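You operate a simulated robot arm through the tools that you are given. There is no shell and no other tool. Be economical: measure what you need, move in short steps, check, and stop when the job is done.

You are at the controls of a simulated two-armed robot. One attempt, no reset.

JOB
Take the lid off the silver tin and lay it down on the top of the folding table. Push the sideboard door shut. Put the blue glass on the yellow coaster. Open the shirts drawer, fetch the yellow spool and set it inside and shut the drawer again. Take the empty cardboard core and put it on the top of the pine bookcase. Take the small green battery on the top shelf of the bookcase and put it away on the top of the craft table. Fetch the hose tool and set it on the top of the craft table. Lift the sideboard flap open. Do these in any order. Set down upright: blue glass, yellow spool.

The check looks at the end state, three seconds after you hand in, the way a careful person would. Anything else that was tipped, shoved, dropped, spilled or broken makes it a failure. Lids that push on must go on centred and level and be pressed home; caps that screw on are set level and turned clockwise until they are tight. Flat cloth is picked up by pressing the open fingertips on it (5 to 10 N) and closing them slowly along it; thin cloth reads only 2 to 8 mm in the jaws.

ROBOT AND FRAMES
Two 6-joint arms with two-finger parallel grippers on one trunk, on a base that drives. Base frame: it is fixed to the floor where the robot stands at the start and does not move with it; the origin is under the middle of the robot, x ahead of it, y to its left, z up. Readings come in m, rad, newtons and seconds.
The left shoulder is at the start at [0.06, 0.187, 1.072], the right one opposite. With the tool pointing down near the work surface each hand reaches from about 0.1 to 0.48 m from the robot's upright axis, wherever it stands, measured 20 degrees to its own side. Places, roughly: blue glass (8x8x10 cm) [0.4, -2, 0.8]; empty cardboard core (5x5x17 cm) [0.8, -2.3, 0.8]; hose tool (9x11x8 cm) [-1.5, 4, 0.5]; shirts drawer [2.9, -3.1, 0.7]; shirts drawer inside [2.9, -3.2, 0.6]; sideboard door [-1.1, -3.1, 0.4]; sideboard flap [-1.3, -2, 0.4]; silver tin (9x9x9 cm) [0.5, 0, 0.8]; small green battery [-1.5, 2.25, 1.25]; top of the craft table [0.6, 1.7, 0.7]; top of the pine bookcase [-1.5, -1.2, 0.8]; yellow coaster (10x10x2 cm) [0.6, -2.2, 0.8]; yellow spool (4x4x5 cm) [0.5, -2, 0.8]. Payload 1.57 kg a hand.
The tool frame of a hand sits at the grasp point between the pads (the TCP): z along the fingers, y along the line on which they close. The tips reach 0.03 m beyond it. The gripper opens to 0.11 m. The fingers are 0.024 m wide and 0.012 m thick; the gripper's body (0.048 by 0.112 m) begins 0.078 m behind the TCP.
Orientation is that of the tool frame in the base frame, as a unit quaternion [x, y, z, w]. With the fingers straight down and closing along the base's y, the tool's x points along the base's -x, its y along +y and its z along -z.

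CONTROLS
- The arms move only by the tool arm_command. It takes "left_series", "right_series" or both (then of equal length, played together; a hand with none holds still); each is one flat list of numbers, 7 for each row, row after row: the shift along the base's x, y, z in m, then the turn, a rotation vector about the base's x, y, z in rad, then the closure, from 0 (fully open) to 1 (shut). In form: [dx, dy, dz, rx, ry, rz, hand, dx, dy, dz, rx, ry, rz, hand, ...]. A call has 1 to 20 rows; each row is the pose to reach, as a shift and turn from the pose commanded when the call began. Each row takes 0.2 s and may step no farther than 0.05 m and 0.15 rad from the row before; otherwise, or with a gripper value out of range, the whole call is refused. Where a pose cannot be reached the arm comes as near as it can. A force on the tool above 40 N (or 10 N above the force at the start of the call, whichever is more), or a blocked arm, ends the call early, and 0.2 s more pass. The fingers move at their own pace (about 0.153 m/s each) and stop on an object; they squeeze with about 43 N. The grip force told is the motor's: it shows also when the fingers shut on nothing. Time passes only in rows, and 0.2 s behind the last, so rows that repeat a pose let the fingers close. It gives the time, the measured TCP pose, the force on the tool (base axes), the opening and the grip force at its end, in the units of the frame above (readings bear some noise), with the torque about the TCP (base axes, N m) and any sound that the robot's microphone picked up.
- Cameras (640 x 400 px; columns grow to the right, rows downward): "scene" is now at [0.0144, 0.012, 1.6091]; the picture's right is [0.17, -0.99, 0.00], its down [-0.77, -0.13, -0.62] and it looks along [0.61, 0.11, -0.78] (base axes); focal length 294 px, centre (320, 200). "left" rides on the left gripper at [0.07, -0.016, -0.141] in its tool frame; the picture's right is [0.23, 0.97, 0.00], its down [-0.86, 0.20, -0.48] and it looks along [-0.47, 0.11, 0.88] (tool axes); focal length 222 px, centre (320, 200). "right" rides on the right gripper at [0.07, 0.016, -0.141] in its tool frame; the picture's right is [-0.23, 0.97, 0.00], its down [-0.86, -0.20, -0.48] and it looks along [-0.47, -0.11, 0.88] (tool axes); focal length 222 px, centre (320, 200).
- snapshot(camera): a new picture of that camera. No time passes.
- lift_body(by): slides the trunk up (or, below 0, down) by that many m; the arms and the scene camera ride with it, the base frame stays. It gives what a move gives, with no picture.
- drive_base(legs): drives the robot by 1 to 6 legs, each [ahead, left, turn to the left] in m, m and rad, along the robot's own axes; the way and the turn of a leg run together, so that a leg with both is an arc; at most 1.5 m and 3.142 rad a leg. The arms and the cameras ride along, it lands a little off, and it stops where it bumps. It gives what a move gives.
- head_to(pan, tilt): turns the head with the scene camera to pan (to the left, within 1.501 rad either way) and tilt (down, from -0.506 to 1.204), counted from straight ahead of the robot. It gives what a move gives.
- probe_pixels(camera, pixels): there is no depth. For up to 12 entries [column, row, z] of the newest picture of that camera ("zoom" is the newest enlarged one), the place [x, y] in the base frame at which the ray of that pixel passes the height z, good to about 0.003 m. No time passes.
- zoom(camera, box): a new picture of the part [left, top, right, bottom] of that camera's present view, enlarged. No time passes.
- job_done(): hands the job in; it is judged then, once.

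Keep the steps short. Do not move on a guess: measure, check each grasp and each placing, and mend mistakes. In all there are 145 turns and 178 pictures (those below and enlarged ones count). Leave the grippers open and the arms clear of the work at the hand-in unless told otherwise, and finish with a single line.

The tools are called by a JSON object that holds its "method" and its "body". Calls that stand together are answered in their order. arm_command: Moves the arms, as the interface text tells. Its arguments: {"type":"object","properties":{"left_series":{"type":"array"},"right_series":{"type":"array"}},"required":[]} The other tools are called the same way: lift_body (by) slides the trunk up or down; drive_base (legs) drives the base; head_to (pan, tilt) turns the head that bears the scene camera; snapshot (camera) takes a picture; probe_pixels (camera, pixels) gives the place at which the rays of pixels pass given heights; zoom (camera, box) takes an enlarged picture of a part of a camera's view; job_done () hands the job in.

At the start:

```text
t: 0.0
left_tcp_pos: [0.4305, 0.3406, 1.0288]
left_ee_rot: [0.0, 1.0, 0.0, 0.001]
left_ft_force: [-0.3, 1.0, 0.2]
left_moment: [0.0, 0.01, -0.03]
left_gripper_width: 0.1101
left_grasp_force: 0.0
right_tcp_pos: [0.3316, -0.0926, 1.0748]
right_ee_rot: [0.0, 1.0, 0.0, 0.0]
right_ft_force: [0.8, 0.5, 0.2]
right_moment: [0.05, 0.01, -0.01]
right_gripper_width: 0.1101
right_grasp_force: 0.1
trunk travel left (down, up): [-0.7, 0.29]
robot x, y, heading: [-0.0044, 0.0002, 0.007]
head pan, tilt: [0.173, 0.899]
```

scene: 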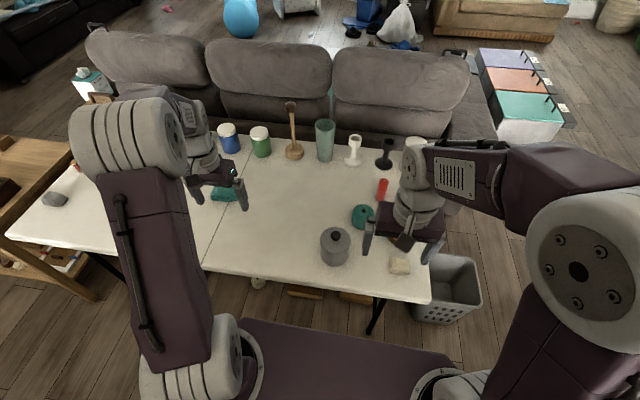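
right: 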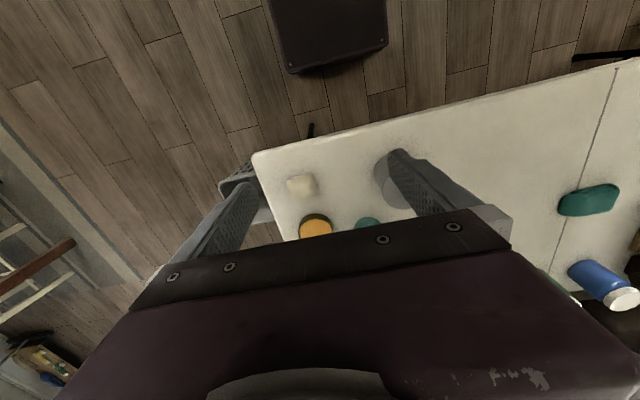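
left: 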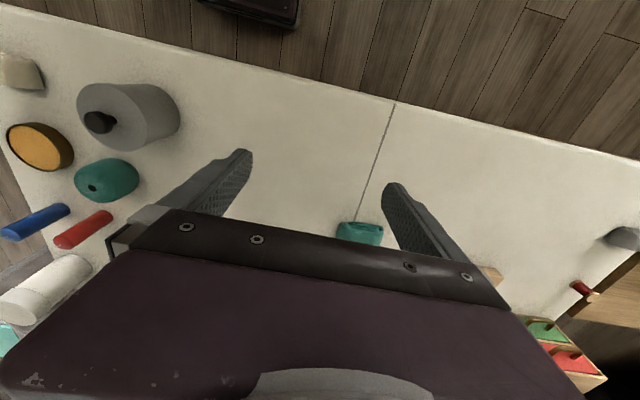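

I see the silver tin with its dark knob at about (335,246). First I enlarge it to measure it.

{"method": "zoom", "body": {"camera": "scene", "box": [270, 180, 430, 280]}}

{"method": "zoom", "body": {"camera": "left", "box": [0, 30, 240, 180]}}

```text
4.00 times, centred on (350, 230) of scene
```

zoom: 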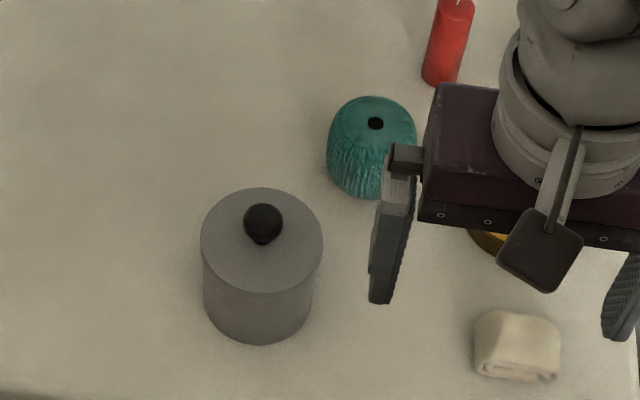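

```text
2.67 times, centred on (120, 105) of left
```

zoom: 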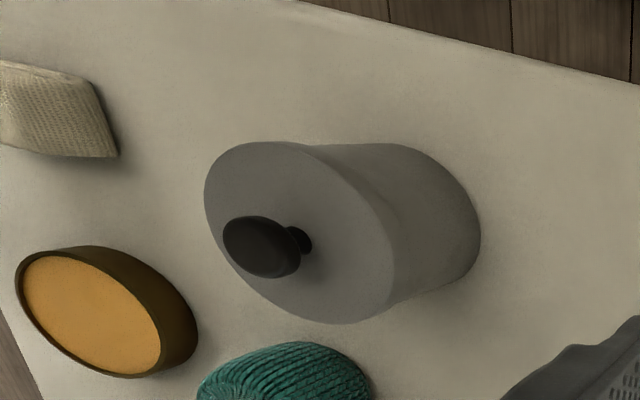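

{"method": "probe_pixels", "body": {"camera": "scene", "pixels": [[335.8, 235, 0.8], [335.8, 235, 0.85], [335.8, 235, 0.9], [335.5, 240, 0.8], [335.5, 240, 0.85], [334, 265.5, 0.72], [334, 265.5, 0.76], [320, 248, 0.8], [350.5, 240, 0.8]]}}

{"method": "probe_pixels", "body": {"camera": "left", "pixels": [[98.2, 122.6, 0.8], [98.2, 122.6, 0.85], [98.2, 122.6, 0.9], [112, 117, 0.8], [112, 117, 0.85], [180, 122, 0.72], [180, 122, 0.76]]}}

```text
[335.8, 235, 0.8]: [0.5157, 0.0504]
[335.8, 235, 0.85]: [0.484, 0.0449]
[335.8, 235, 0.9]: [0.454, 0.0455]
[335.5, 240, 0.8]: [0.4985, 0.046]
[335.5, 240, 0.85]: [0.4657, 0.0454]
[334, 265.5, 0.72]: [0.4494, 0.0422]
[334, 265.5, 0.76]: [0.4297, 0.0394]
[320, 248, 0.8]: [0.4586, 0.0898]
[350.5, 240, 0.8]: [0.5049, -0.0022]
```

```text
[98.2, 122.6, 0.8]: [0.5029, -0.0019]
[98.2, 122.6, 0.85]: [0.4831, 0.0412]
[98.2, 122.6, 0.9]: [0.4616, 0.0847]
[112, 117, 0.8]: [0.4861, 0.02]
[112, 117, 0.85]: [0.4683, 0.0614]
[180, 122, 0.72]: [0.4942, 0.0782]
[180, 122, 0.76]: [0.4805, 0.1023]
```

The rays cross at the knob: about (0.482, 0.044, 0.852), lid top about 0.825. I bring the left hand above it.

{"method": "arm_command", "body": {"left_series": [0.007, -0.042, 0, 0, 0, 0, 0.2, 0.014, -0.084, 0, 0, 0, 0, 0.4, 0.021, -0.126, 0, 0, 0, 0, 0.4, 0.028, -0.168, 0, 0, 0, 0, 0.4, 0.035, -0.21, 0, 0, 0, 0, 0.4, 0.043, -0.253, 0, 0, 0, 0, 0.4, 0.0515, -0.2966, 0, 0, 0, 0, 0.4, 0.0515, -0.2966, -0.04, 0, 0, 0, 0.4, 0.0515, -0.2966, -0.08, 0, 0, 0, 0.4, 0.0515, -0.2966, -0.08, 0, 0, 0, 0.4]}}

{"method": "snapshot", "body": {"camera": "left"}}

{"method": "snapshot", "body": {"camera": "scene"}}

```text
t: 2.2
left_tcp_pos: [0.4812, 0.0443, 0.9477]
left_ee_rot: [0.0, 1.0, 0.0, 0.001]
left_ft_force: [-0.6, -0.7, 0.6]
left_moment: [-0.01, 0.0, 0.02]
left_gripper_width: 0.0657
left_grasp_force: 0.1
right_tcp_pos: [0.3311, -0.0921, 1.075]
right_ee_rot: [0.0, 1.0, 0.0, 0.0]
right_ft_force: [0.1, 0.8, 0.9]
right_moment: [-0.01, -0.02, 0.01]
right_gripper_width: 0.1101
right_grasp_force: 0.2
trunk travel left (down, up): [-0.7, 0.29]
robot x, y, heading: [0.0016, -0.0013, -0.0]
head pan, tilt: [0.173, 0.899]
```

```text
172 pictures are left
```

left: 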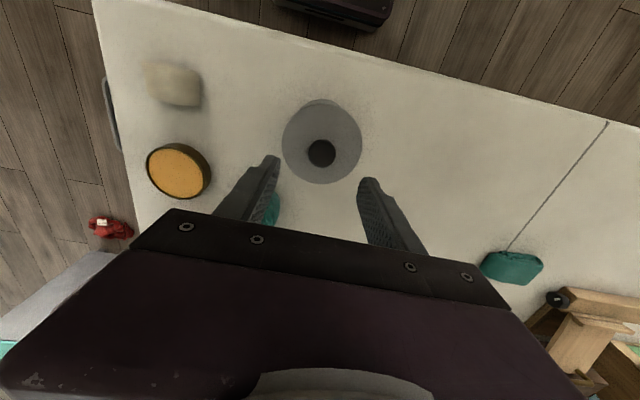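

```text
171 pictures are left
```

scene: 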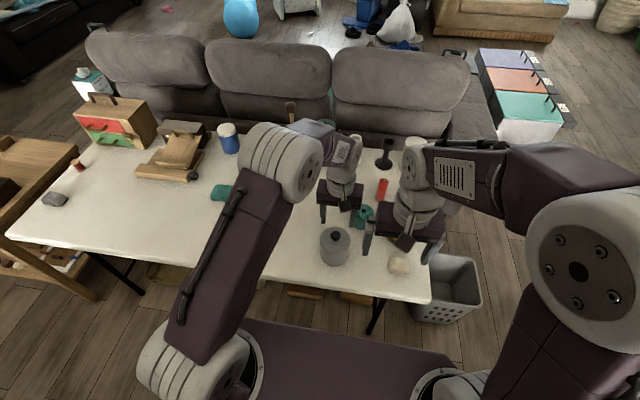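

{"method": "probe_pixels", "body": {"camera": "left", "pixels": [[321, 152, 0.852], [321, 152, 0.84], [322, 143, 0.825], [322, 107, 0.825]]}}

{"method": "probe_pixels", "body": {"camera": "scene", "pixels": [[335.8, 235, 0.852], [334, 265.5, 0.745]]}}

```text
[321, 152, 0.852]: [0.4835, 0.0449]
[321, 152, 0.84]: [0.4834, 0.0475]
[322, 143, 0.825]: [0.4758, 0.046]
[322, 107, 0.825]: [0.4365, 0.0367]
```

```text
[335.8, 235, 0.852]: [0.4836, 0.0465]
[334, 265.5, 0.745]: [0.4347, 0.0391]
```

Knob at (0.4835, 0.045). I go down to z 0.865 and close on the knob.

{"method": "arm_command", "body": {"left_series": [0.002, 0.001, -0.04, 0, 0, 0, 0.4, 0.002, 0.001, -0.075, 0, 0, 0, 0.4, 0.002, 0.001, -0.084, 0, 0, 0, 0.4, 0.002, 0.001, -0.084, 0, 0, 0, 0.7, 0.002, 0.001, -0.084, 0, 0, 0, 1, 0.002, 0.001, -0.084, 0, 0, 0, 1]}}

{"method": "zoom", "body": {"camera": "scene", "box": [270, 180, 430, 280]}}

```text
t: 3.6
left_tcp_pos: [0.4848, 0.046, 0.8658]
left_ee_rot: [0.0, 1.0, 0.001, 0.003]
left_ft_force: [1.4, 0.1, 10.8]
left_moment: [0.03, -0.01, 0.02]
left_gripper_width: 0.0278
left_grasp_force: 38.4
right_tcp_pos: [0.3301, -0.0911, 1.0768]
right_ee_rot: [0.0, 1.0, -0.001, 0.0]
right_ft_force: [0.3, 0.2, -0.2]
right_moment: [0.0, -0.02, 0.02]
right_gripper_width: 0.1102
right_grasp_force: 0.0
trunk travel left (down, up): [-0.7, 0.29]
robot x, y, heading: [-0.0032, 0.0002, -0.003]
head pan, tilt: [0.173, 0.899]
```

```text
4.00 times, centred on (350, 230) of scene
```

zoom: 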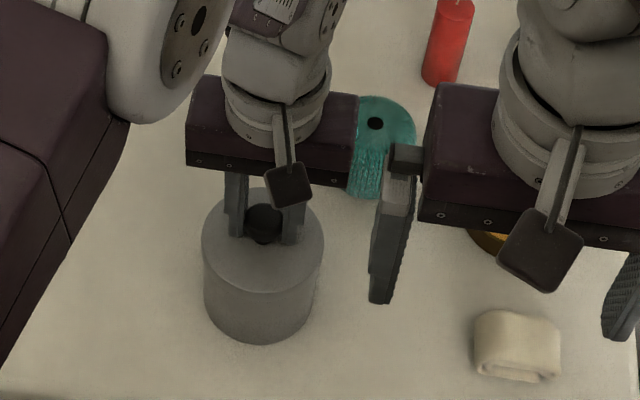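

The knob is gripped (28 mm). Lift gently.

{"method": "arm_command", "body": {"left_series": [0, 0, 0.005, 0, 0, 0, 1, 0, 0, 0.01, 0, 0, 0, 1, 0, 0, 0.015, 0, 0, 0, 1, 0, 0, 0.025, 0, 0, 0, 1, 0, 0, 0.045, 0, 0, 0, 1, 0, 0, 0.075, 0, 0, 0, 1]}}

{"method": "zoom", "body": {"camera": "scene", "box": [200, 160, 440, 310]}}

```text
t: 5.0
left_tcp_pos: [0.4826, 0.0464, 0.9384]
left_ee_rot: [0.0, 1.0, 0.0, 0.001]
left_ft_force: [0.2, -0.3, -0.8]
left_moment: [-0.06, 0.04, 0.04]
left_gripper_width: 0.0284
left_grasp_force: 37.7
right_tcp_pos: [0.3304, -0.0896, 1.0754]
right_ee_rot: [0.0, 1.0, 0.0, 0.0]
right_ft_force: [-0.2, -0.7, 0.5]
right_moment: [0.01, -0.02, -0.01]
right_gripper_width: 0.1103
right_grasp_force: 0.0
trunk travel left (down, up): [-0.7, 0.29]
robot x, y, heading: [-0.0015, -0.0025, 0.003]
head pan, tilt: [0.173, 0.899]
heard: snap
```

```text
2.67 times, centred on (320, 235) of scene
```

zoom: 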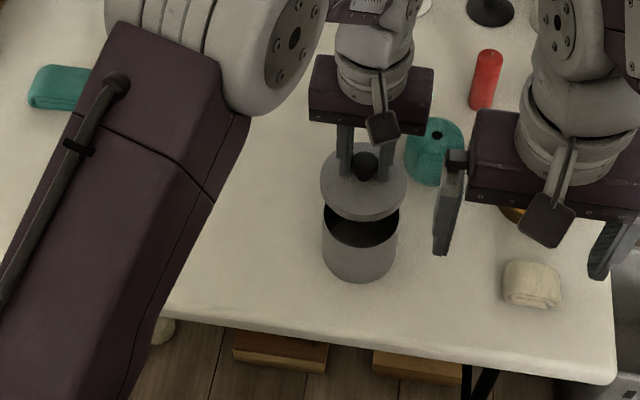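

Lid is off (snap, tin stayed). I carry it left to free table at y≈0.23 and start to lower it.

{"method": "arm_command", "body": {"left_series": [0, 0.04, 0.01, 0, 0, 0, 1, 0, 0.08, 0.01, 0, 0, 0, 1, 0, 0.12, 0.01, 0, 0, 0, 1, 0, 0.16, 0.01, 0, 0, 0, 1, 0, 0.185, 0.01, 0, 0, 0, 1, 0, 0.185, -0.03, 0, 0, 0, 1, 0, 0.185, -0.07, 0, 0, 0, 1, 0, 0.185, -0.1, 0, 0, 0, 1, 0, 0.185, -0.11, 0, 0, 0, 1]}}

{"method": "zoom", "body": {"camera": "scene", "box": [200, 160, 440, 310]}}

{"method": "snapshot", "body": {"camera": "left"}}

```text
t: 7.0
left_tcp_pos: [0.4838, 0.2318, 0.8282]
left_ee_rot: [0.001, 1.0, 0.0, 0.001]
left_ft_force: [0.4, 0.8, -1.3]
left_moment: [0.0, 0.01, -0.02]
left_gripper_width: 0.0282
left_grasp_force: 39.2
right_tcp_pos: [0.3332, -0.0919, 1.0752]
right_ee_rot: [0.0, 1.0, 0.0, 0.0]
right_ft_force: [-0.8, 0.4, -0.8]
right_moment: [0.0, -0.01, 0.04]
right_gripper_width: 0.1098
right_grasp_force: 0.0
trunk travel left (down, up): [-0.7, 0.29]
robot x, y, heading: [-0.0008, -0.0042, 0.001]
head pan, tilt: [0.173, 0.899]
```

```text
2.67 times, centred on (320, 235) of scene
```

zoom: 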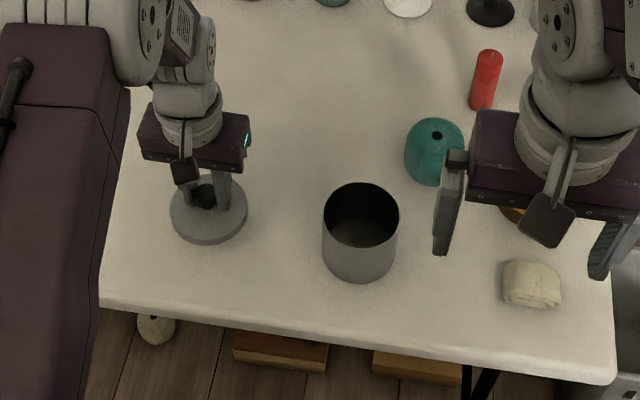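

```text
167 pictures are left
```

left: 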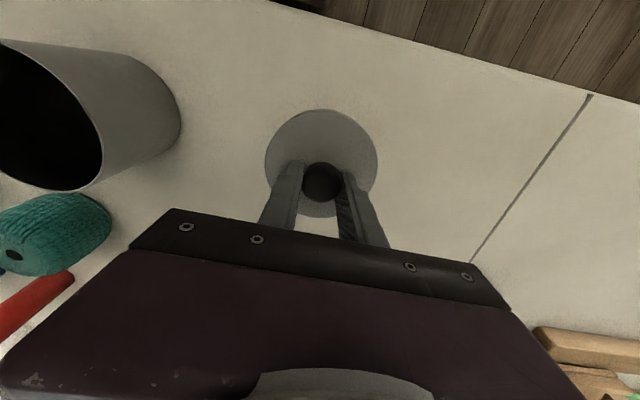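

Clear spot. Lower in 4 mm steps, watching the force.

{"method": "arm_command", "body": {"left_series": [0, 0, -0.005, 0, 0, 0, 1, 0, 0, -0.01, 0, 0, 0, 1, 0, 0, -0.015, 0, 0, 0, 1, 0, 0, -0.02, 0, 0, 0, 1, 0, 0, -0.024, 0, 0, 0, 1]}}

```text
t: 8.2
left_tcp_pos: [0.4832, 0.2305, 0.8036]
left_ee_rot: [0.0, 1.0, 0.0, 0.001]
left_ft_force: [0.1, 0.8, 0.1]
left_moment: [-0.03, -0.01, -0.01]
left_gripper_width: 0.0282
left_grasp_force: 38.3
right_tcp_pos: [0.3312, -0.0908, 1.0752]
right_ee_rot: [0.0, 1.0, 0.0, 0.0]
right_ft_force: [0.2, -0.1, 0.0]
right_moment: [-0.01, 0.0, -0.02]
right_gripper_width: 0.1099
right_grasp_force: 0.0
trunk travel left (down, up): [-0.7, 0.29]
robot x, y, heading: [-0.0007, -0.0015, 0.004]
head pan, tilt: [0.173, 0.899]
```

{"method": "arm_command", "body": {"left_series": [0, 0, -0.003, 0, 0, 0, 1, 0, 0, -0.006, 0, 0, 0, 1, 0, 0, -0.009, 0, 0, 0, 1]}}

{"method": "zoom", "body": {"camera": "scene", "box": [230, 200, 310, 250]}}

```text
t: 9.0
left_tcp_pos: [0.4831, 0.2308, 0.7951]
left_ee_rot: [0.0, 1.0, 0.0, 0.002]
left_ft_force: [0.1, -0.6, 1.1]
left_moment: [-0.04, 0.05, 0.02]
left_gripper_width: 0.0283
left_grasp_force: 38.1
right_tcp_pos: [0.3301, -0.0901, 1.075]
right_ee_rot: [-0.001, 1.0, 0.0, 0.0]
right_ft_force: [-0.4, 0.2, -0.7]
right_moment: [0.02, 0.03, 0.01]
right_gripper_width: 0.1103
right_grasp_force: 0.1
trunk travel left (down, up): [-0.7, 0.29]
robot x, y, heading: [-0.0018, 0.0002, -0.001]
head pan, tilt: [0.173, 0.899]
```

```text
8.00 times, centred on (270, 225) of scene
```

zoom: 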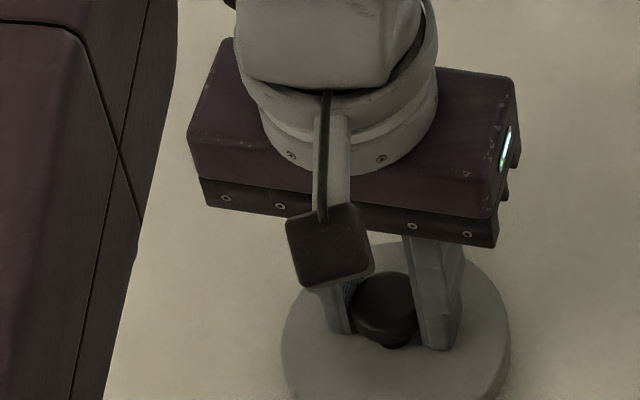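

{"method": "arm_command", "body": {"left_series": [0, 0, -0.003, 0, 0, 0, 1, 0, 0, -0.005, 0, 0, 0, 1]}}

```text
t: 9.6
left_tcp_pos: [0.4832, 0.2307, 0.7908]
left_ee_rot: [0.0, 1.0, 0.0, 0.001]
left_ft_force: [0.2, -0.2, -1.1]
left_moment: [0.02, -0.01, 0.02]
left_gripper_width: 0.0283
left_grasp_force: 38.9
right_tcp_pos: [0.3321, -0.0916, 1.0755]
right_ee_rot: [0.0, 1.0, 0.0, 0.0]
right_ft_force: [0.5, -0.3, -0.5]
right_moment: [-0.01, 0.03, 0.02]
right_gripper_width: 0.1101
right_grasp_force: 0.0
trunk travel left (down, up): [-0.7, 0.29]
robot x, y, heading: [-0.0008, -0.0029, 0.003]
head pan, tilt: [0.173, 0.899]
```

{"method": "arm_command", "body": {"left_series": [0, 0, -0.003, 0, 0, 0, 1, 0, 0, -0.006, 0, 0, 0, 1, 0, 0, -0.006, 0, 0, 0, 1]}}

{"method": "snapshot", "body": {"camera": "left"}}

```text
t: 10.4
left_tcp_pos: [0.4841, 0.2304, 0.7855]
left_ee_rot: [0.0, 1.0, 0.0, 0.001]
left_ft_force: [-0.7, 0.2, -0.8]
left_moment: [-0.02, -0.02, -0.02]
left_gripper_width: 0.0281
left_grasp_force: 38.3
right_tcp_pos: [0.332, -0.0918, 1.0758]
right_ee_rot: [0.0, 1.0, 0.0, 0.001]
right_ft_force: [1.0, -0.6, 0.2]
right_moment: [0.02, -0.02, -0.03]
right_gripper_width: 0.11
right_grasp_force: 0.0
trunk travel left (down, up): [-0.7, 0.29]
robot x, y, heading: [-0.0028, -0.0005, -0.0]
head pan, tilt: [0.173, 0.899]
```

```text
165 pictures are left
```

left: 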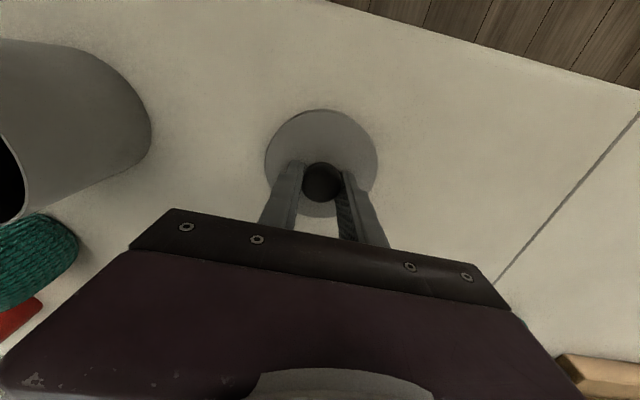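

{"method": "arm_command", "body": {"left_series": [0, 0, -0.002, 0, 0, 0, 1, 0, 0, -0.004, 0, 0, 0, 1, 0, 0, -0.006, 0, 0, 0, 1, 0, 0, -0.008, 0, 0, 0, 1]}}

```text
t: 11.4
left_tcp_pos: [0.484, 0.2302, 0.7767]
left_ee_rot: [-0.001, 1.0, 0.0, 0.001]
left_ft_force: [0.4, -0.7, -1.0]
left_moment: [-0.04, 0.02, -0.01]
left_gripper_width: 0.0282
left_grasp_force: 38.1
right_tcp_pos: [0.3315, -0.0909, 1.0753]
right_ee_rot: [0.0, 1.0, 0.0, 0.0]
right_ft_force: [0.3, 0.0, -0.4]
right_moment: [-0.03, 0.02, -0.01]
right_gripper_width: 0.1099
right_grasp_force: 0.1
trunk travel left (down, up): [-0.7, 0.29]
robot x, y, heading: [0.0028, 0.0048, 0.003]
head pan, tilt: [0.173, 0.899]
```

{"method": "arm_command", "body": {"left_series": [0, 0, -0.002, 0, 0, 0, 1, 0, 0, -0.004, 0, 0, 0, 1, 0, 0, -0.006, 0, 0, 0, 1, 0, 0, -0.006, 0, 0, 0, 1]}}

{"method": "zoom", "body": {"camera": "scene", "box": [230, 200, 310, 250]}}

```text
t: 12.4
left_tcp_pos: [0.4843, 0.2308, 0.7747]
left_ee_rot: [-0.001, 1.0, 0.001, 0.005]
left_ft_force: [2.8, 3.7, 36.8]
left_moment: [0.02, 0.51, -0.02]
left_gripper_width: 0.028
left_grasp_force: 38.4
right_tcp_pos: [0.3275, -0.0923, 1.0776]
right_ee_rot: [0.0, 1.0, 0.001, 0.002]
right_ft_force: [0.5, 0.3, 0.3]
right_moment: [0.01, 0.01, -0.03]
right_gripper_width: 0.1099
right_grasp_force: 0.0
trunk travel left (down, up): [-0.7, 0.29]
robot x, y, heading: [0.0008, -0.0001, 0.001]
head pan, tilt: [0.173, 0.899]
```

```text
8.00 times, centred on (270, 225) of scene
```

zoom: 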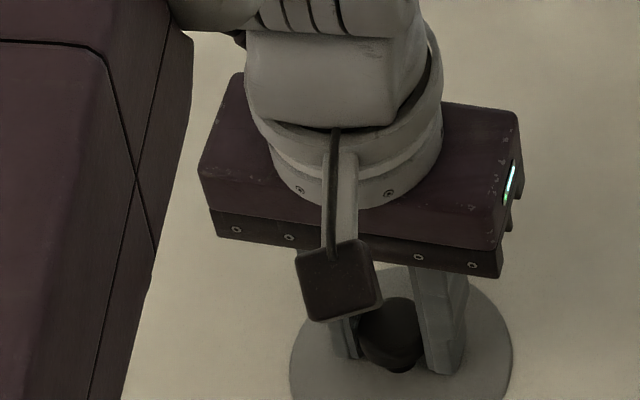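

Contact (37 N at z 0.775). I relieve the pressure, release and rise.

{"method": "arm_command", "body": {"left_series": [0, 0, 0.003, 0, 0, 0, 1, 0, 0, 0.003, 0, 0, 0, 0.7, 0, 0, 0.003, 0, 0, 0, 0.45, 0, 0, 0.003, 0, 0, 0, 0.45, 0, 0, 0.05, 0, 0, 0, 0.4, 0, 0, 0.1, 0, 0, 0, 0.2, 0, 0, 0.15, 0, 0, 0, 0, 0, 0, 0.2, 0, 0, 0, 0, 0, 0, 0.25, 0, 0, 0, 0]}}

{"method": "snapshot", "body": {"camera": "scene"}}

```text
t: 14.4
left_tcp_pos: [0.4833, 0.2317, 1.0204]
left_ee_rot: [0.0, 1.0, 0.0, 0.001]
left_ft_force: [0.0, -0.1, 0.2]
left_moment: [-0.03, -0.01, 0.0]
left_gripper_width: 0.1096
left_grasp_force: 0.1
right_tcp_pos: [0.3295, -0.0921, 1.0751]
right_ee_rot: [0.0, 1.0, 0.0, 0.0]
right_ft_force: [0.4, 0.3, 0.4]
right_moment: [0.01, -0.01, 0.01]
right_gripper_width: 0.11
right_grasp_force: 0.2
trunk travel left (down, up): [-0.7, 0.29]
robot x, y, heading: [-0.001, 0.0009, -0.003]
head pan, tilt: [0.173, 0.899]
```

```text
163 pictures are left
```

scene: 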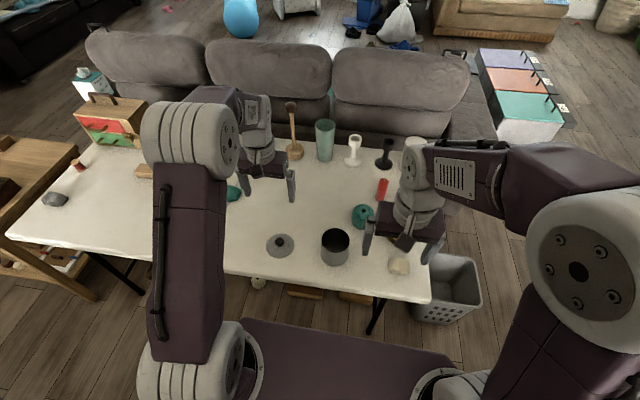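

The lid lies flat. Now I look around, left and right, before driving.

{"method": "head_to", "body": {"pan": 1.5, "tilt": 0.45}}

{"method": "snapshot", "body": {"camera": "scene"}}

{"method": "head_to", "body": {"pan": -1.5, "tilt": 0.45}}

{"method": "snapshot", "body": {"camera": "scene"}}

```text
t: 15.9
left_tcp_pos: [0.4843, 0.2318, 1.0197]
left_ee_rot: [0.0, 1.0, 0.0, 0.001]
left_ft_force: [0.0, 0.3, 0.0]
left_moment: [0.03, -0.01, -0.01]
left_gripper_width: 0.11
left_grasp_force: 0.0
right_tcp_pos: [0.3313, -0.0913, 1.0754]
right_ee_rot: [0.0, 1.0, 0.001, -0.001]
right_ft_force: [0.4, -0.3, -0.7]
right_moment: [0.01, -0.02, 0.0]
right_gripper_width: 0.1102
right_grasp_force: 0.1
trunk travel left (down, up): [-0.7, 0.29]
robot x, y, heading: [0.0007, 0.0037, 0.002]
head pan, tilt: [1.499, 0.45]
```

```text
162 pictures are left
```

scene: 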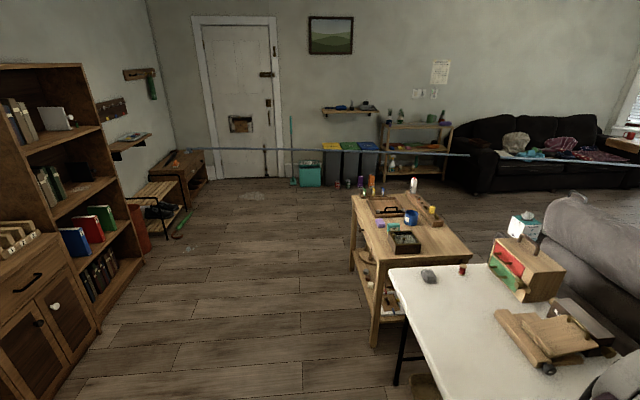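

```text
t: 18.5
left_tcp_pos: [0.4853, 0.232, 1.0192]
left_ee_rot: [-0.001, 1.0, 0.0, 0.001]
left_ft_force: [0.6, 0.1, 1.1]
left_moment: [0.03, 0.02, 0.02]
left_gripper_width: 0.1101
left_grasp_force: 0.1
right_tcp_pos: [0.3311, -0.0922, 1.0748]
right_ee_rot: [0.0, 1.0, 0.0, 0.0]
right_ft_force: [-0.3, 0.1, -0.8]
right_moment: [0.04, 0.01, -0.01]
right_gripper_width: 0.1096
right_grasp_force: 0.0
trunk travel left (down, up): [-0.7, 0.29]
robot x, y, heading: [-0.0001, 0.0013, 0.002]
head pan, tilt: [-1.499, 0.45]
```

```text
161 pictures are left
```

scene: 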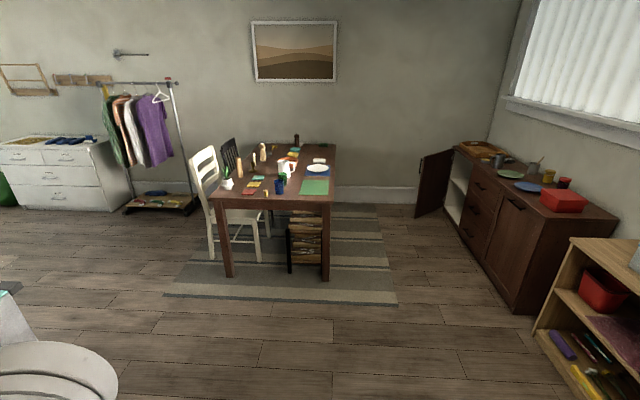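

North: bookcase at left, craft table beside the folding table. I look closer at the bookcase.

{"method": "head_to", "body": {"pan": 1.5, "tilt": 0.3}}

{"method": "zoom", "body": {"camera": "scene", "box": [0, 80, 220, 218]}}

{"method": "zoom", "body": {"camera": "scene", "box": [180, 100, 500, 300]}}

```text
t: 21.1
left_tcp_pos: [0.4846, 0.2322, 1.02]
left_ee_rot: [0.0, 1.0, 0.0, 0.001]
left_ft_force: [-0.5, -0.2, 0.2]
left_moment: [0.0, -0.01, 0.0]
left_gripper_width: 0.1101
left_grasp_force: 0.0
right_tcp_pos: [0.3326, -0.0911, 1.0739]
right_ee_rot: [-0.001, 1.0, 0.0, 0.001]
right_ft_force: [0.3, -0.2, 0.4]
right_moment: [0.01, -0.01, 0.05]
right_gripper_width: 0.1099
right_grasp_force: 0.0
trunk travel left (down, up): [-0.7, 0.29]
robot x, y, heading: [0.0004, -0.0017, 0.001]
head pan, tilt: [1.499, 0.3]
```

```text
2.90 times, centred on (110, 149) of scene
```

zoom: 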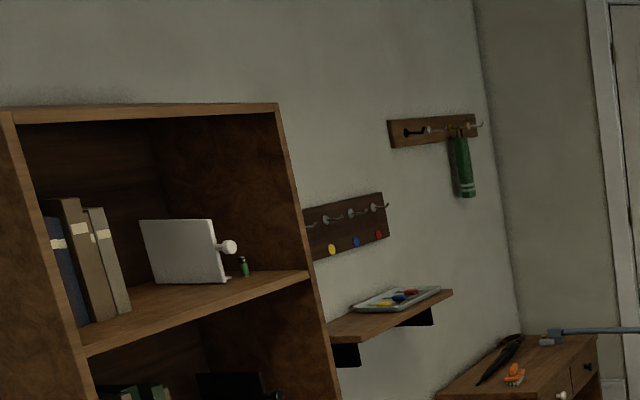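

```text
2.00 times, centred on (340, 200) of scene
```

zoom: 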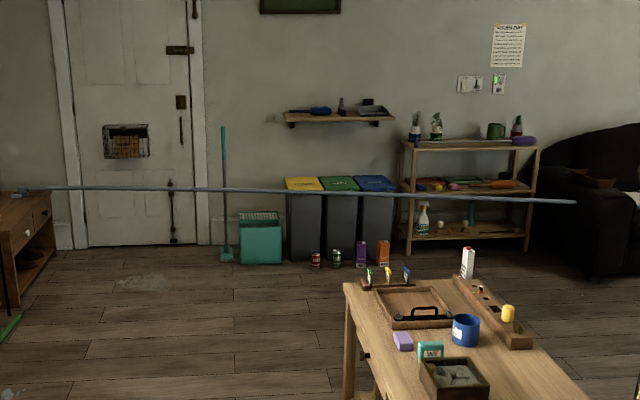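

The battery stands on the top shelf beside a white panel with a knob (zoom (244,266)); the hose tool lies on the far desk with a long hose/rod. I retract the left arm, then drive to face the bookcase.

{"method": "arm_command", "body": {"left_series": [-0.045, 0, 0.02, 0, 0, 0, 0, -0.09, 0, 0.04, 0, 0, 0, 0, -0.135, 0, 0.06, 0, 0, 0, 0, -0.17, 0, 0.08, 0, 0, 0, 0]}}

{"method": "drive_base", "body": {"legs": [[-0.5, 0, 0], [0, 0, 1.571], [1.5, 0, 0], [0.6, 0, 0], [0, 0, 1.571]]}}

{"method": "head_to", "body": {"pan": 0, "tilt": 0.35}}

{"method": "snapshot", "body": {"camera": "scene"}}

```text
t: 22.1
left_tcp_pos: [0.3118, 0.2314, 1.1023]
left_ee_rot: [0.0, 1.0, 0.0, 0.002]
left_ft_force: [-1.0, -0.2, 0.2]
left_moment: [-0.02, 0.01, 0.0]
left_gripper_width: 0.1099
left_grasp_force: 0.1
right_tcp_pos: [0.3294, -0.0912, 1.0752]
right_ee_rot: [-0.001, 1.0, 0.001, 0.001]
right_ft_force: [0.2, 0.6, 0.2]
right_moment: [0.01, -0.02, 0.02]
right_gripper_width: 0.1099
right_grasp_force: 0.0
trunk travel left (down, up): [-0.7, 0.29]
robot x, y, heading: [0.0023, -0.0011, 0.002]
head pan, tilt: [1.499, 0.3]
```

```text
t: 42.7
left_tcp_pos: [-0.8102, 1.8736, 1.1009]
left_ee_rot: [1.0, -0.001, -0.001, 0.0]
left_ft_force: [0.0, -0.1, -0.1]
left_moment: [-0.01, -0.04, -0.02]
left_gripper_width: 0.1099
left_grasp_force: 0.1
right_tcp_pos: [-0.8291, 2.1953, 1.0741]
right_ee_rot: [1.0, 0.0, 0.0, 0.0]
right_ft_force: [-0.1, 0.2, -0.5]
right_moment: [-0.05, 0.01, -0.01]
right_gripper_width: 0.1102
right_grasp_force: 0.0
trunk travel left (down, up): [-0.7, 0.29]
robot x, y, heading: [-0.4943, 2.1052, 3.14]
head pan, tilt: [1.499, 0.3]
```

```text
t: 44.3
left_tcp_pos: [-0.8105, 1.8748, 1.1001]
left_ee_rot: [1.0, 0.0, -0.001, 0.0]
left_ft_force: [-0.2, 0.2, -0.2]
left_moment: [-0.01, 0.04, 0.0]
left_gripper_width: 0.1101
left_grasp_force: 0.1
right_tcp_pos: [-0.8272, 2.1949, 1.0756]
right_ee_rot: [1.0, 0.0, 0.0, 0.0]
right_ft_force: [0.3, -0.1, -0.2]
right_moment: [0.0, -0.04, 0.02]
right_gripper_width: 0.11
right_grasp_force: 0.0
trunk travel left (down, up): [-0.7, 0.29]
robot x, y, heading: [-0.4994, 2.1023, 3.136]
head pan, tilt: [0.0, 0.351]
```

```text
158 pictures are left
```

scene: 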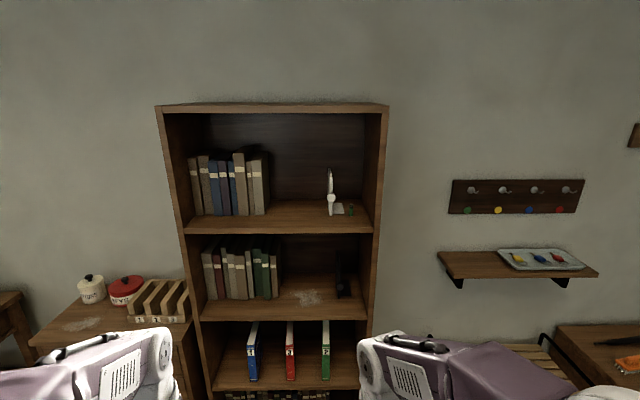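

{"method": "zoom", "body": {"camera": "scene", "box": [300, 150, 396, 210]}}

```text
6.67 times, centred on (348, 180) of scene
```

zoom: 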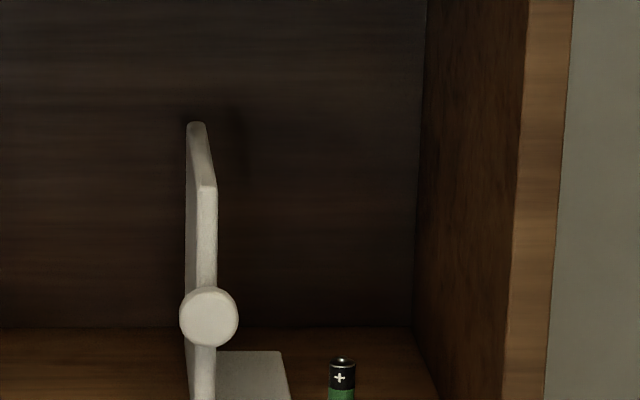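

{"method": "zoom", "body": {"camera": "scene", "box": [310, 170, 390, 240]}}

{"method": "probe_pixels", "body": {"camera": "scene", "pixels": [[350.8, 215, 1.2], [350.8, 215, 1.22], [350.8, 215, 1.24], [320, 232, 1.2], [320, 232, 1.18], [320, 232, 1.22]]}}

{"method": "zoom", "body": {"camera": "right", "box": [0, 0, 640, 400]}}

```text
5.71 times, centred on (350, 205) of scene
```

zoom: 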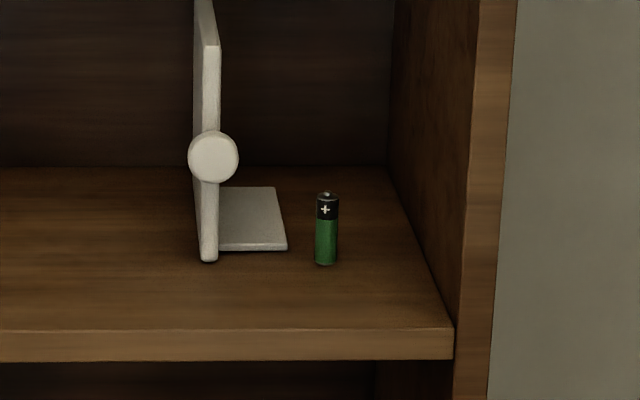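

```text
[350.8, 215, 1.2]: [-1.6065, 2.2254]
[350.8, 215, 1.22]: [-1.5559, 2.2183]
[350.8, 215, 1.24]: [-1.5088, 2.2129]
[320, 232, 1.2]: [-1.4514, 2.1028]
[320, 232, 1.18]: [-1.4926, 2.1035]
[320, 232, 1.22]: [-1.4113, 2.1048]
```

```text
1.00 times, centred on (320, 200) of right (not enlarged: the box is as wide or as high as the picture)
```

zoom: 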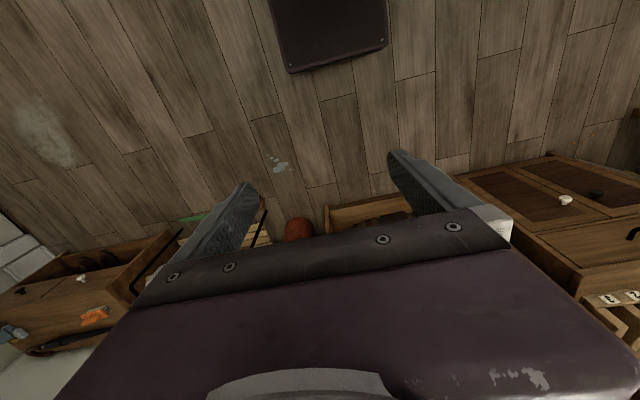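

The battery's foot is at about (351,216). I lift the trunk 0.2 m to get parallax and a better shoulder height.

{"method": "lift_body", "body": {"by": 0.2}}

{"method": "head_to", "body": {"pan": 0, "tilt": 0.5}}

{"method": "zoom", "body": {"camera": "scene", "box": [294, 170, 406, 240]}}

```text
t: 46.5
left_tcp_pos: [-0.8124, 1.874, 1.3017]
left_ee_rot: [1.0, 0.0, 0.0, 0.0]
left_ft_force: [-0.3, -1.0, -0.1]
left_moment: [0.01, -0.06, -0.01]
left_gripper_width: 0.1103
left_grasp_force: 0.0
right_tcp_pos: [-0.8276, 2.1963, 1.2758]
right_ee_rot: [1.0, 0.0, 0.001, 0.0]
right_ft_force: [-1.6, 1.0, -0.5]
right_moment: [0.02, -0.02, -0.03]
right_gripper_width: 0.1102
right_grasp_force: 0.0
trunk travel left (down, up): [-0.9, 0.09]
robot x, y, heading: [-0.497, 2.1033, 3.141]
head pan, tilt: [0.0, 0.351]
```

```text
t: 47.1
left_tcp_pos: [-0.8109, 1.8744, 1.3003]
left_ee_rot: [1.0, 0.0, -0.001, 0.0]
left_ft_force: [0.1, 0.6, 0.5]
left_moment: [0.01, 0.01, -0.02]
left_gripper_width: 0.1099
left_grasp_force: 0.1
right_tcp_pos: [-0.828, 2.1953, 1.2738]
right_ee_rot: [1.0, 0.0, 0.0, 0.0]
right_ft_force: [0.4, -1.2, 0.1]
right_moment: [0.01, -0.04, -0.02]
right_gripper_width: 0.1096
right_grasp_force: 0.1
trunk travel left (down, up): [-0.9, 0.09]
robot x, y, heading: [-0.4954, 2.1044, 3.141]
head pan, tilt: [0.0, 0.499]
```

```text
5.71 times, centred on (350, 205) of scene
```

zoom: 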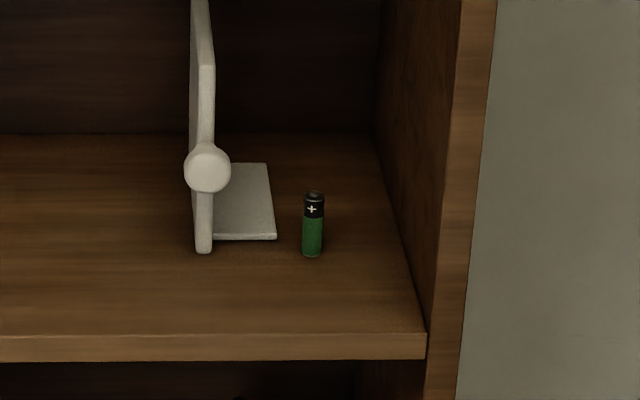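

{"method": "probe_pixels", "body": {"camera": "zoom", "pixels": [[312, 255, 1.2], [312, 255, 1.22], [312, 255, 1.24], [314, 195, 1.25], [314, 195, 1.27], [300, 336, 1.22], [425, 335, 1.22], [204, 252, 1.22], [208, 168, 1.25], [208, 168, 1.27], [276, 238, 1.22], [412, 290, 1.22]]}}

```text
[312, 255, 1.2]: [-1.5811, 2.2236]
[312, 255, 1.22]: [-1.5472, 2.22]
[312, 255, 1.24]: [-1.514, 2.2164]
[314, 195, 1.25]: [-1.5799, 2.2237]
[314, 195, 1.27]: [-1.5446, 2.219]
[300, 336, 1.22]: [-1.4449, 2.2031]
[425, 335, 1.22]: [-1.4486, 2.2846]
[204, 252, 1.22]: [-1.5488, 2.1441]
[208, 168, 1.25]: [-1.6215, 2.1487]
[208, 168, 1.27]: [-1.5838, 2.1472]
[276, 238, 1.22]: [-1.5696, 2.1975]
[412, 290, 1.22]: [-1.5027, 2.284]
```

Battery foot at about (-1.553, 2.221, 1.215); right wall at y 2.285, bookend tongue edge at y 2.198. I drive 0.40 m nearer, then pitch the right hand 60° forward with a narrow opening.

{"method": "drive_base", "body": {"legs": [[0.4, 0, 0]]}}

{"method": "arm_command", "body": {"right_series": [0, 0, 0.01, 0, 0.15, 0, 0.2, 0, 0, 0.02, 0, 0.3, 0, 0.4, 0, 0, 0.03, 0, 0.45, 0, 0.6, 0, 0, 0.04, 0, 0.6, 0, 0.6, 0, 0, 0.05, 0, 0.75, 0, 0.6, 0, 0, 0.06, 0, 0.9, 0, 0.6, 0, 0, 0.06, 0, 1.047, 0, 0.6, 0, 0, 0.06, 0, 1.047, 0, 0.6]}}

{"method": "snapshot", "body": {"camera": "right"}}

{"method": "snapshot", "body": {"camera": "scene"}}

```text
t: 49.6
left_tcp_pos: [-1.2003, 1.8731, 1.3019]
left_ee_rot: [1.0, 0.0, -0.002, 0.0]
left_ft_force: [0.9, 0.7, 0.4]
left_moment: [-0.02, 0.03, 0.01]
left_gripper_width: 0.1099
left_grasp_force: 0.0
right_tcp_pos: [-1.219, 2.1952, 1.2759]
right_ee_rot: [1.0, 0.0, 0.0, 0.0]
right_ft_force: [0.3, -1.1, 0.9]
right_moment: [-0.01, 0.02, 0.01]
right_gripper_width: 0.11
right_grasp_force: 0.0
trunk travel left (down, up): [-0.9, 0.09]
robot x, y, heading: [-0.8888, 2.1069, -3.145]
head pan, tilt: [0.0, 0.499]
```

```text
t: 51.4
left_tcp_pos: [-1.2029, 1.8726, 1.3008]
left_ee_rot: [1.0, 0.0, -0.002, 0.0]
left_ft_force: [-0.4, 0.1, 1.0]
left_moment: [0.0, 0.01, 0.02]
left_gripper_width: 0.11
left_grasp_force: 0.1
right_tcp_pos: [-1.2448, 2.1557, 1.4013]
right_ee_rot: [0.866, -0.001, -0.5, -0.001]
right_ft_force: [1.1, -0.3, 0.1]
right_moment: [-0.02, 0.02, 0.05]
right_gripper_width: 0.0439
right_grasp_force: 0.0
right hand out of reach, approached as far as the arm can: row 5, 6, 7, 8
trunk travel left (down, up): [-0.9, 0.09]
robot x, y, heading: [-0.8911, 2.1013, -3.141]
head pan, tilt: [0.0, 0.499]
```

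```text
153 pictures are left
```

right: 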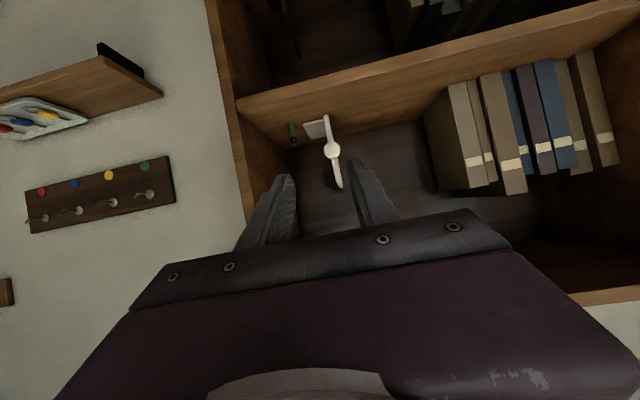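

```text
152 pictures are left
```

scene: 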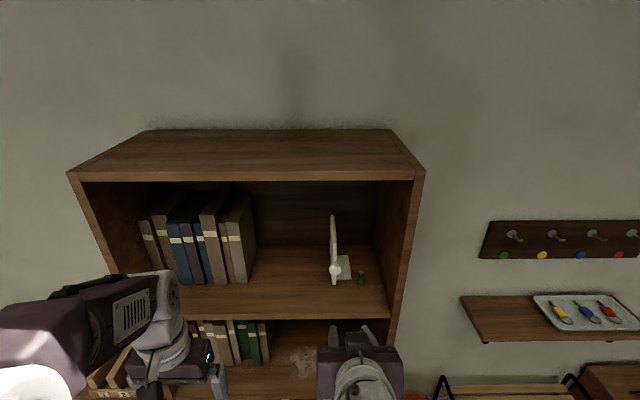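

The hand was too near its shoulder; I push it forward and re-measure the battery from here.

{"method": "arm_command", "body": {"right_series": [-0.04, 0, 0, 0, 0, 0, 0.6, -0.08, 0, 0, 0, 0, 0, 0.6, -0.11, 0, 0, 0, 0, 0, 0.6, -0.11, 0, 0, 0, 0, 0, 0.6]}}

{"method": "zoom", "body": {"camera": "right", "box": [160, 50, 480, 250]}}

{"method": "zoom", "body": {"camera": "scene", "box": [294, 230, 406, 300]}}

```text
t: 52.4
left_tcp_pos: [-1.2016, 1.8729, 1.3011]
left_ee_rot: [1.0, -0.001, -0.001, 0.0]
left_ft_force: [1.0, 0.0, 0.8]
left_moment: [-0.01, 0.02, -0.02]
left_gripper_width: 0.1098
left_grasp_force: 0.2
right_tcp_pos: [-1.3563, 2.1581, 1.3994]
right_ee_rot: [0.866, 0.0, -0.5, 0.0]
right_ft_force: [-0.1, 0.1, 0.4]
right_moment: [0.02, 0.02, -0.01]
right_gripper_width: 0.0442
right_grasp_force: 0.1
trunk travel left (down, up): [-0.9, 0.09]
robot x, y, heading: [-0.8896, 2.1012, -3.143]
head pan, tilt: [0.0, 0.499]
```

```text
2.00 times, centred on (320, 150) of right
```

zoom: 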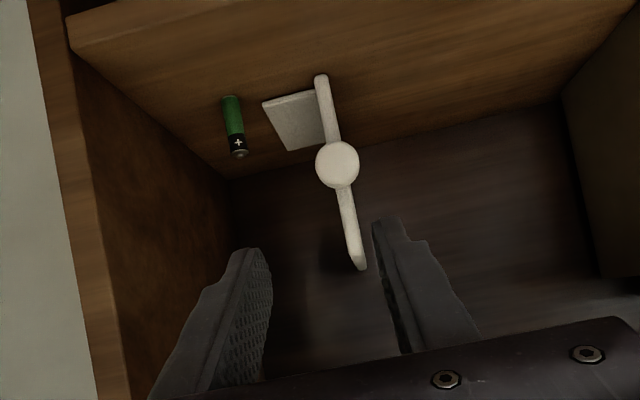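

```text
5.71 times, centred on (350, 265) of scene
```

zoom: 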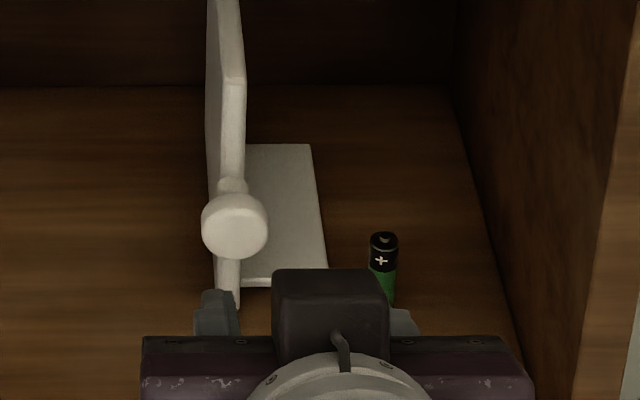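

{"method": "probe_pixels", "body": {"camera": "zoom", "pixels": [[384, 238, 1.255], [384, 238, 1.265], [384, 238, 1.275], [235, 225, 1.26], [235, 225, 1.28]]}}

{"method": "snapshot", "body": {"camera": "right"}}

{"method": "probe_pixels", "body": {"camera": "right", "pixels": [[275.5, 99, 1.205], [275.5, 99, 1.215], [275.5, 99, 1.225], [279.5, 126, 1.255], [279.5, 126, 1.265], [279.5, 126, 1.275], [329, 132, 1.265], [329, 132, 1.28]]}}

```text
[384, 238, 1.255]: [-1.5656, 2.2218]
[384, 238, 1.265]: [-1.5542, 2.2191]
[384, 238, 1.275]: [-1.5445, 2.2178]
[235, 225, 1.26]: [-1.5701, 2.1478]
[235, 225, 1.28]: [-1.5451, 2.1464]
```

```text
149 pictures are left
```

right: 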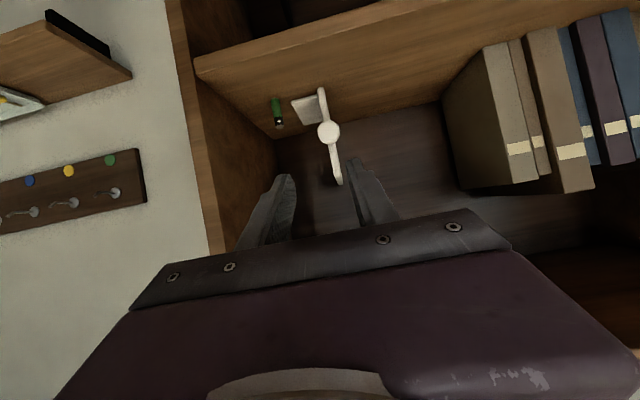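

```text
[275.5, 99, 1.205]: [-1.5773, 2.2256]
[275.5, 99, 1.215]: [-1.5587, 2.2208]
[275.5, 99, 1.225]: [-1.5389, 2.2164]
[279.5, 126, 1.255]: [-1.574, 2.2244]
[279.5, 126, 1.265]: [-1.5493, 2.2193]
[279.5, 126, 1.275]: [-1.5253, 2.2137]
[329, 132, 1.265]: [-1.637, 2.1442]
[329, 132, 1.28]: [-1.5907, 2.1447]
```

Both cameras agree: battery at (-1.554, 2.220), top 1.265. I move to the pre-approach point.

{"method": "arm_command", "body": {"right_series": [-0.01, 0.04, -0.01, 0, 0, 0, 0.6, -0.03, 0.061, -0.04, 0, 0, 0, 0.6, -0.06, 0.061, -0.07, 0, 0, 0, 0.6, -0.085, 0.061, -0.09, 0, 0, 0, 0.6, -0.107, 0.061, -0.102, 0, 0, 0, 0.6, -0.107, 0.061, -0.102, 0, 0, 0, 0.6]}}

{"method": "snapshot", "body": {"camera": "right"}}

{"method": "snapshot", "body": {"camera": "scene"}}

```text
t: 53.8
left_tcp_pos: [-1.2035, 1.873, 1.301]
left_ee_rot: [1.0, -0.001, -0.001, 0.0]
left_ft_force: [-0.6, -0.8, -0.6]
left_moment: [-0.01, -0.03, 0.0]
left_gripper_width: 0.11
left_grasp_force: 0.0
right_tcp_pos: [-1.4625, 2.2173, 1.297]
right_ee_rot: [0.866, 0.0, -0.501, 0.0]
right_ft_force: [-0.5, 0.8, 0.0]
right_moment: [-0.01, 0.02, 0.0]
right_gripper_width: 0.0442
right_grasp_force: 0.3
trunk travel left (down, up): [-0.9, 0.09]
robot x, y, heading: [-0.8871, 2.1058, -3.14]
head pan, tilt: [0.0, 0.499]
```

```text
148 pictures are left
```

right: 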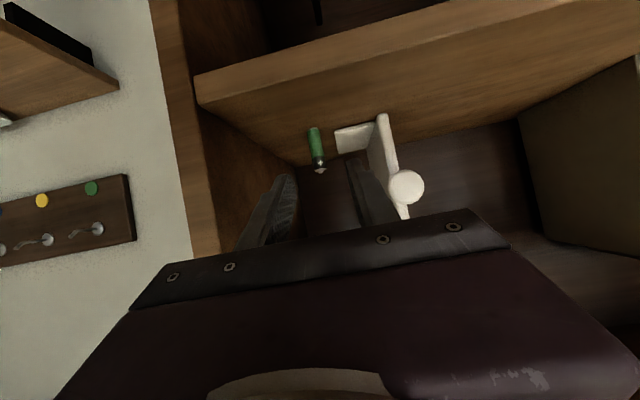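

```text
147 pictures are left
```

scene: 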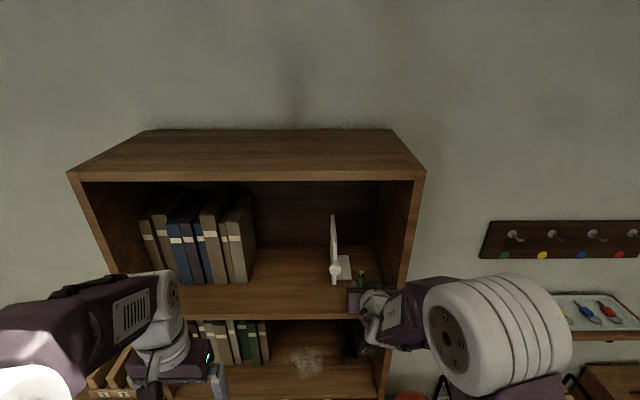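

The battery stands between the fingertips. I advance along the finger line and close.

{"method": "arm_command", "body": {"right_series": [-0.026, 0.002, -0.015, 0, 0, 0, 0.6, -0.052, 0.002, -0.03, 0, 0, 0, 0.6, -0.068, 0.002, -0.039, 0, 0, 0, 0.6, -0.078, 0.002, -0.045, 0, 0, 0, 0.6, -0.078, 0.002, -0.045, 0, 0, 0, 0.75, -0.078, 0.002, -0.045, 0, 0, 0, 0.9, -0.078, 0.002, -0.045, 0, 0, 0, 1]}}

{"method": "snapshot", "body": {"camera": "right"}}

```text
t: 55.4
left_tcp_pos: [-1.2034, 1.8739, 1.3014]
left_ee_rot: [1.0, 0.0, -0.001, 0.001]
left_ft_force: [0.7, -0.2, 0.0]
left_moment: [0.01, 0.03, 0.0]
left_gripper_width: 0.1099
left_grasp_force: 0.1
right_tcp_pos: [-1.5416, 2.2206, 1.2528]
right_ee_rot: [0.866, -0.001, -0.5, -0.001]
right_ft_force: [0.3, 0.4, -1.2]
right_moment: [-0.03, 0.02, 0.01]
right_gripper_width: 0.0128
right_grasp_force: 30.4
trunk travel left (down, up): [-0.9, 0.09]
robot x, y, heading: [-0.8882, 2.1065, -3.141]
head pan, tilt: [0.0, 0.499]
```

```text
146 pictures are left
```

right: 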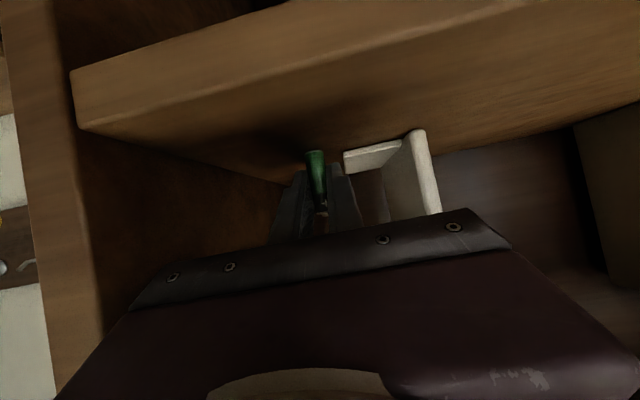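

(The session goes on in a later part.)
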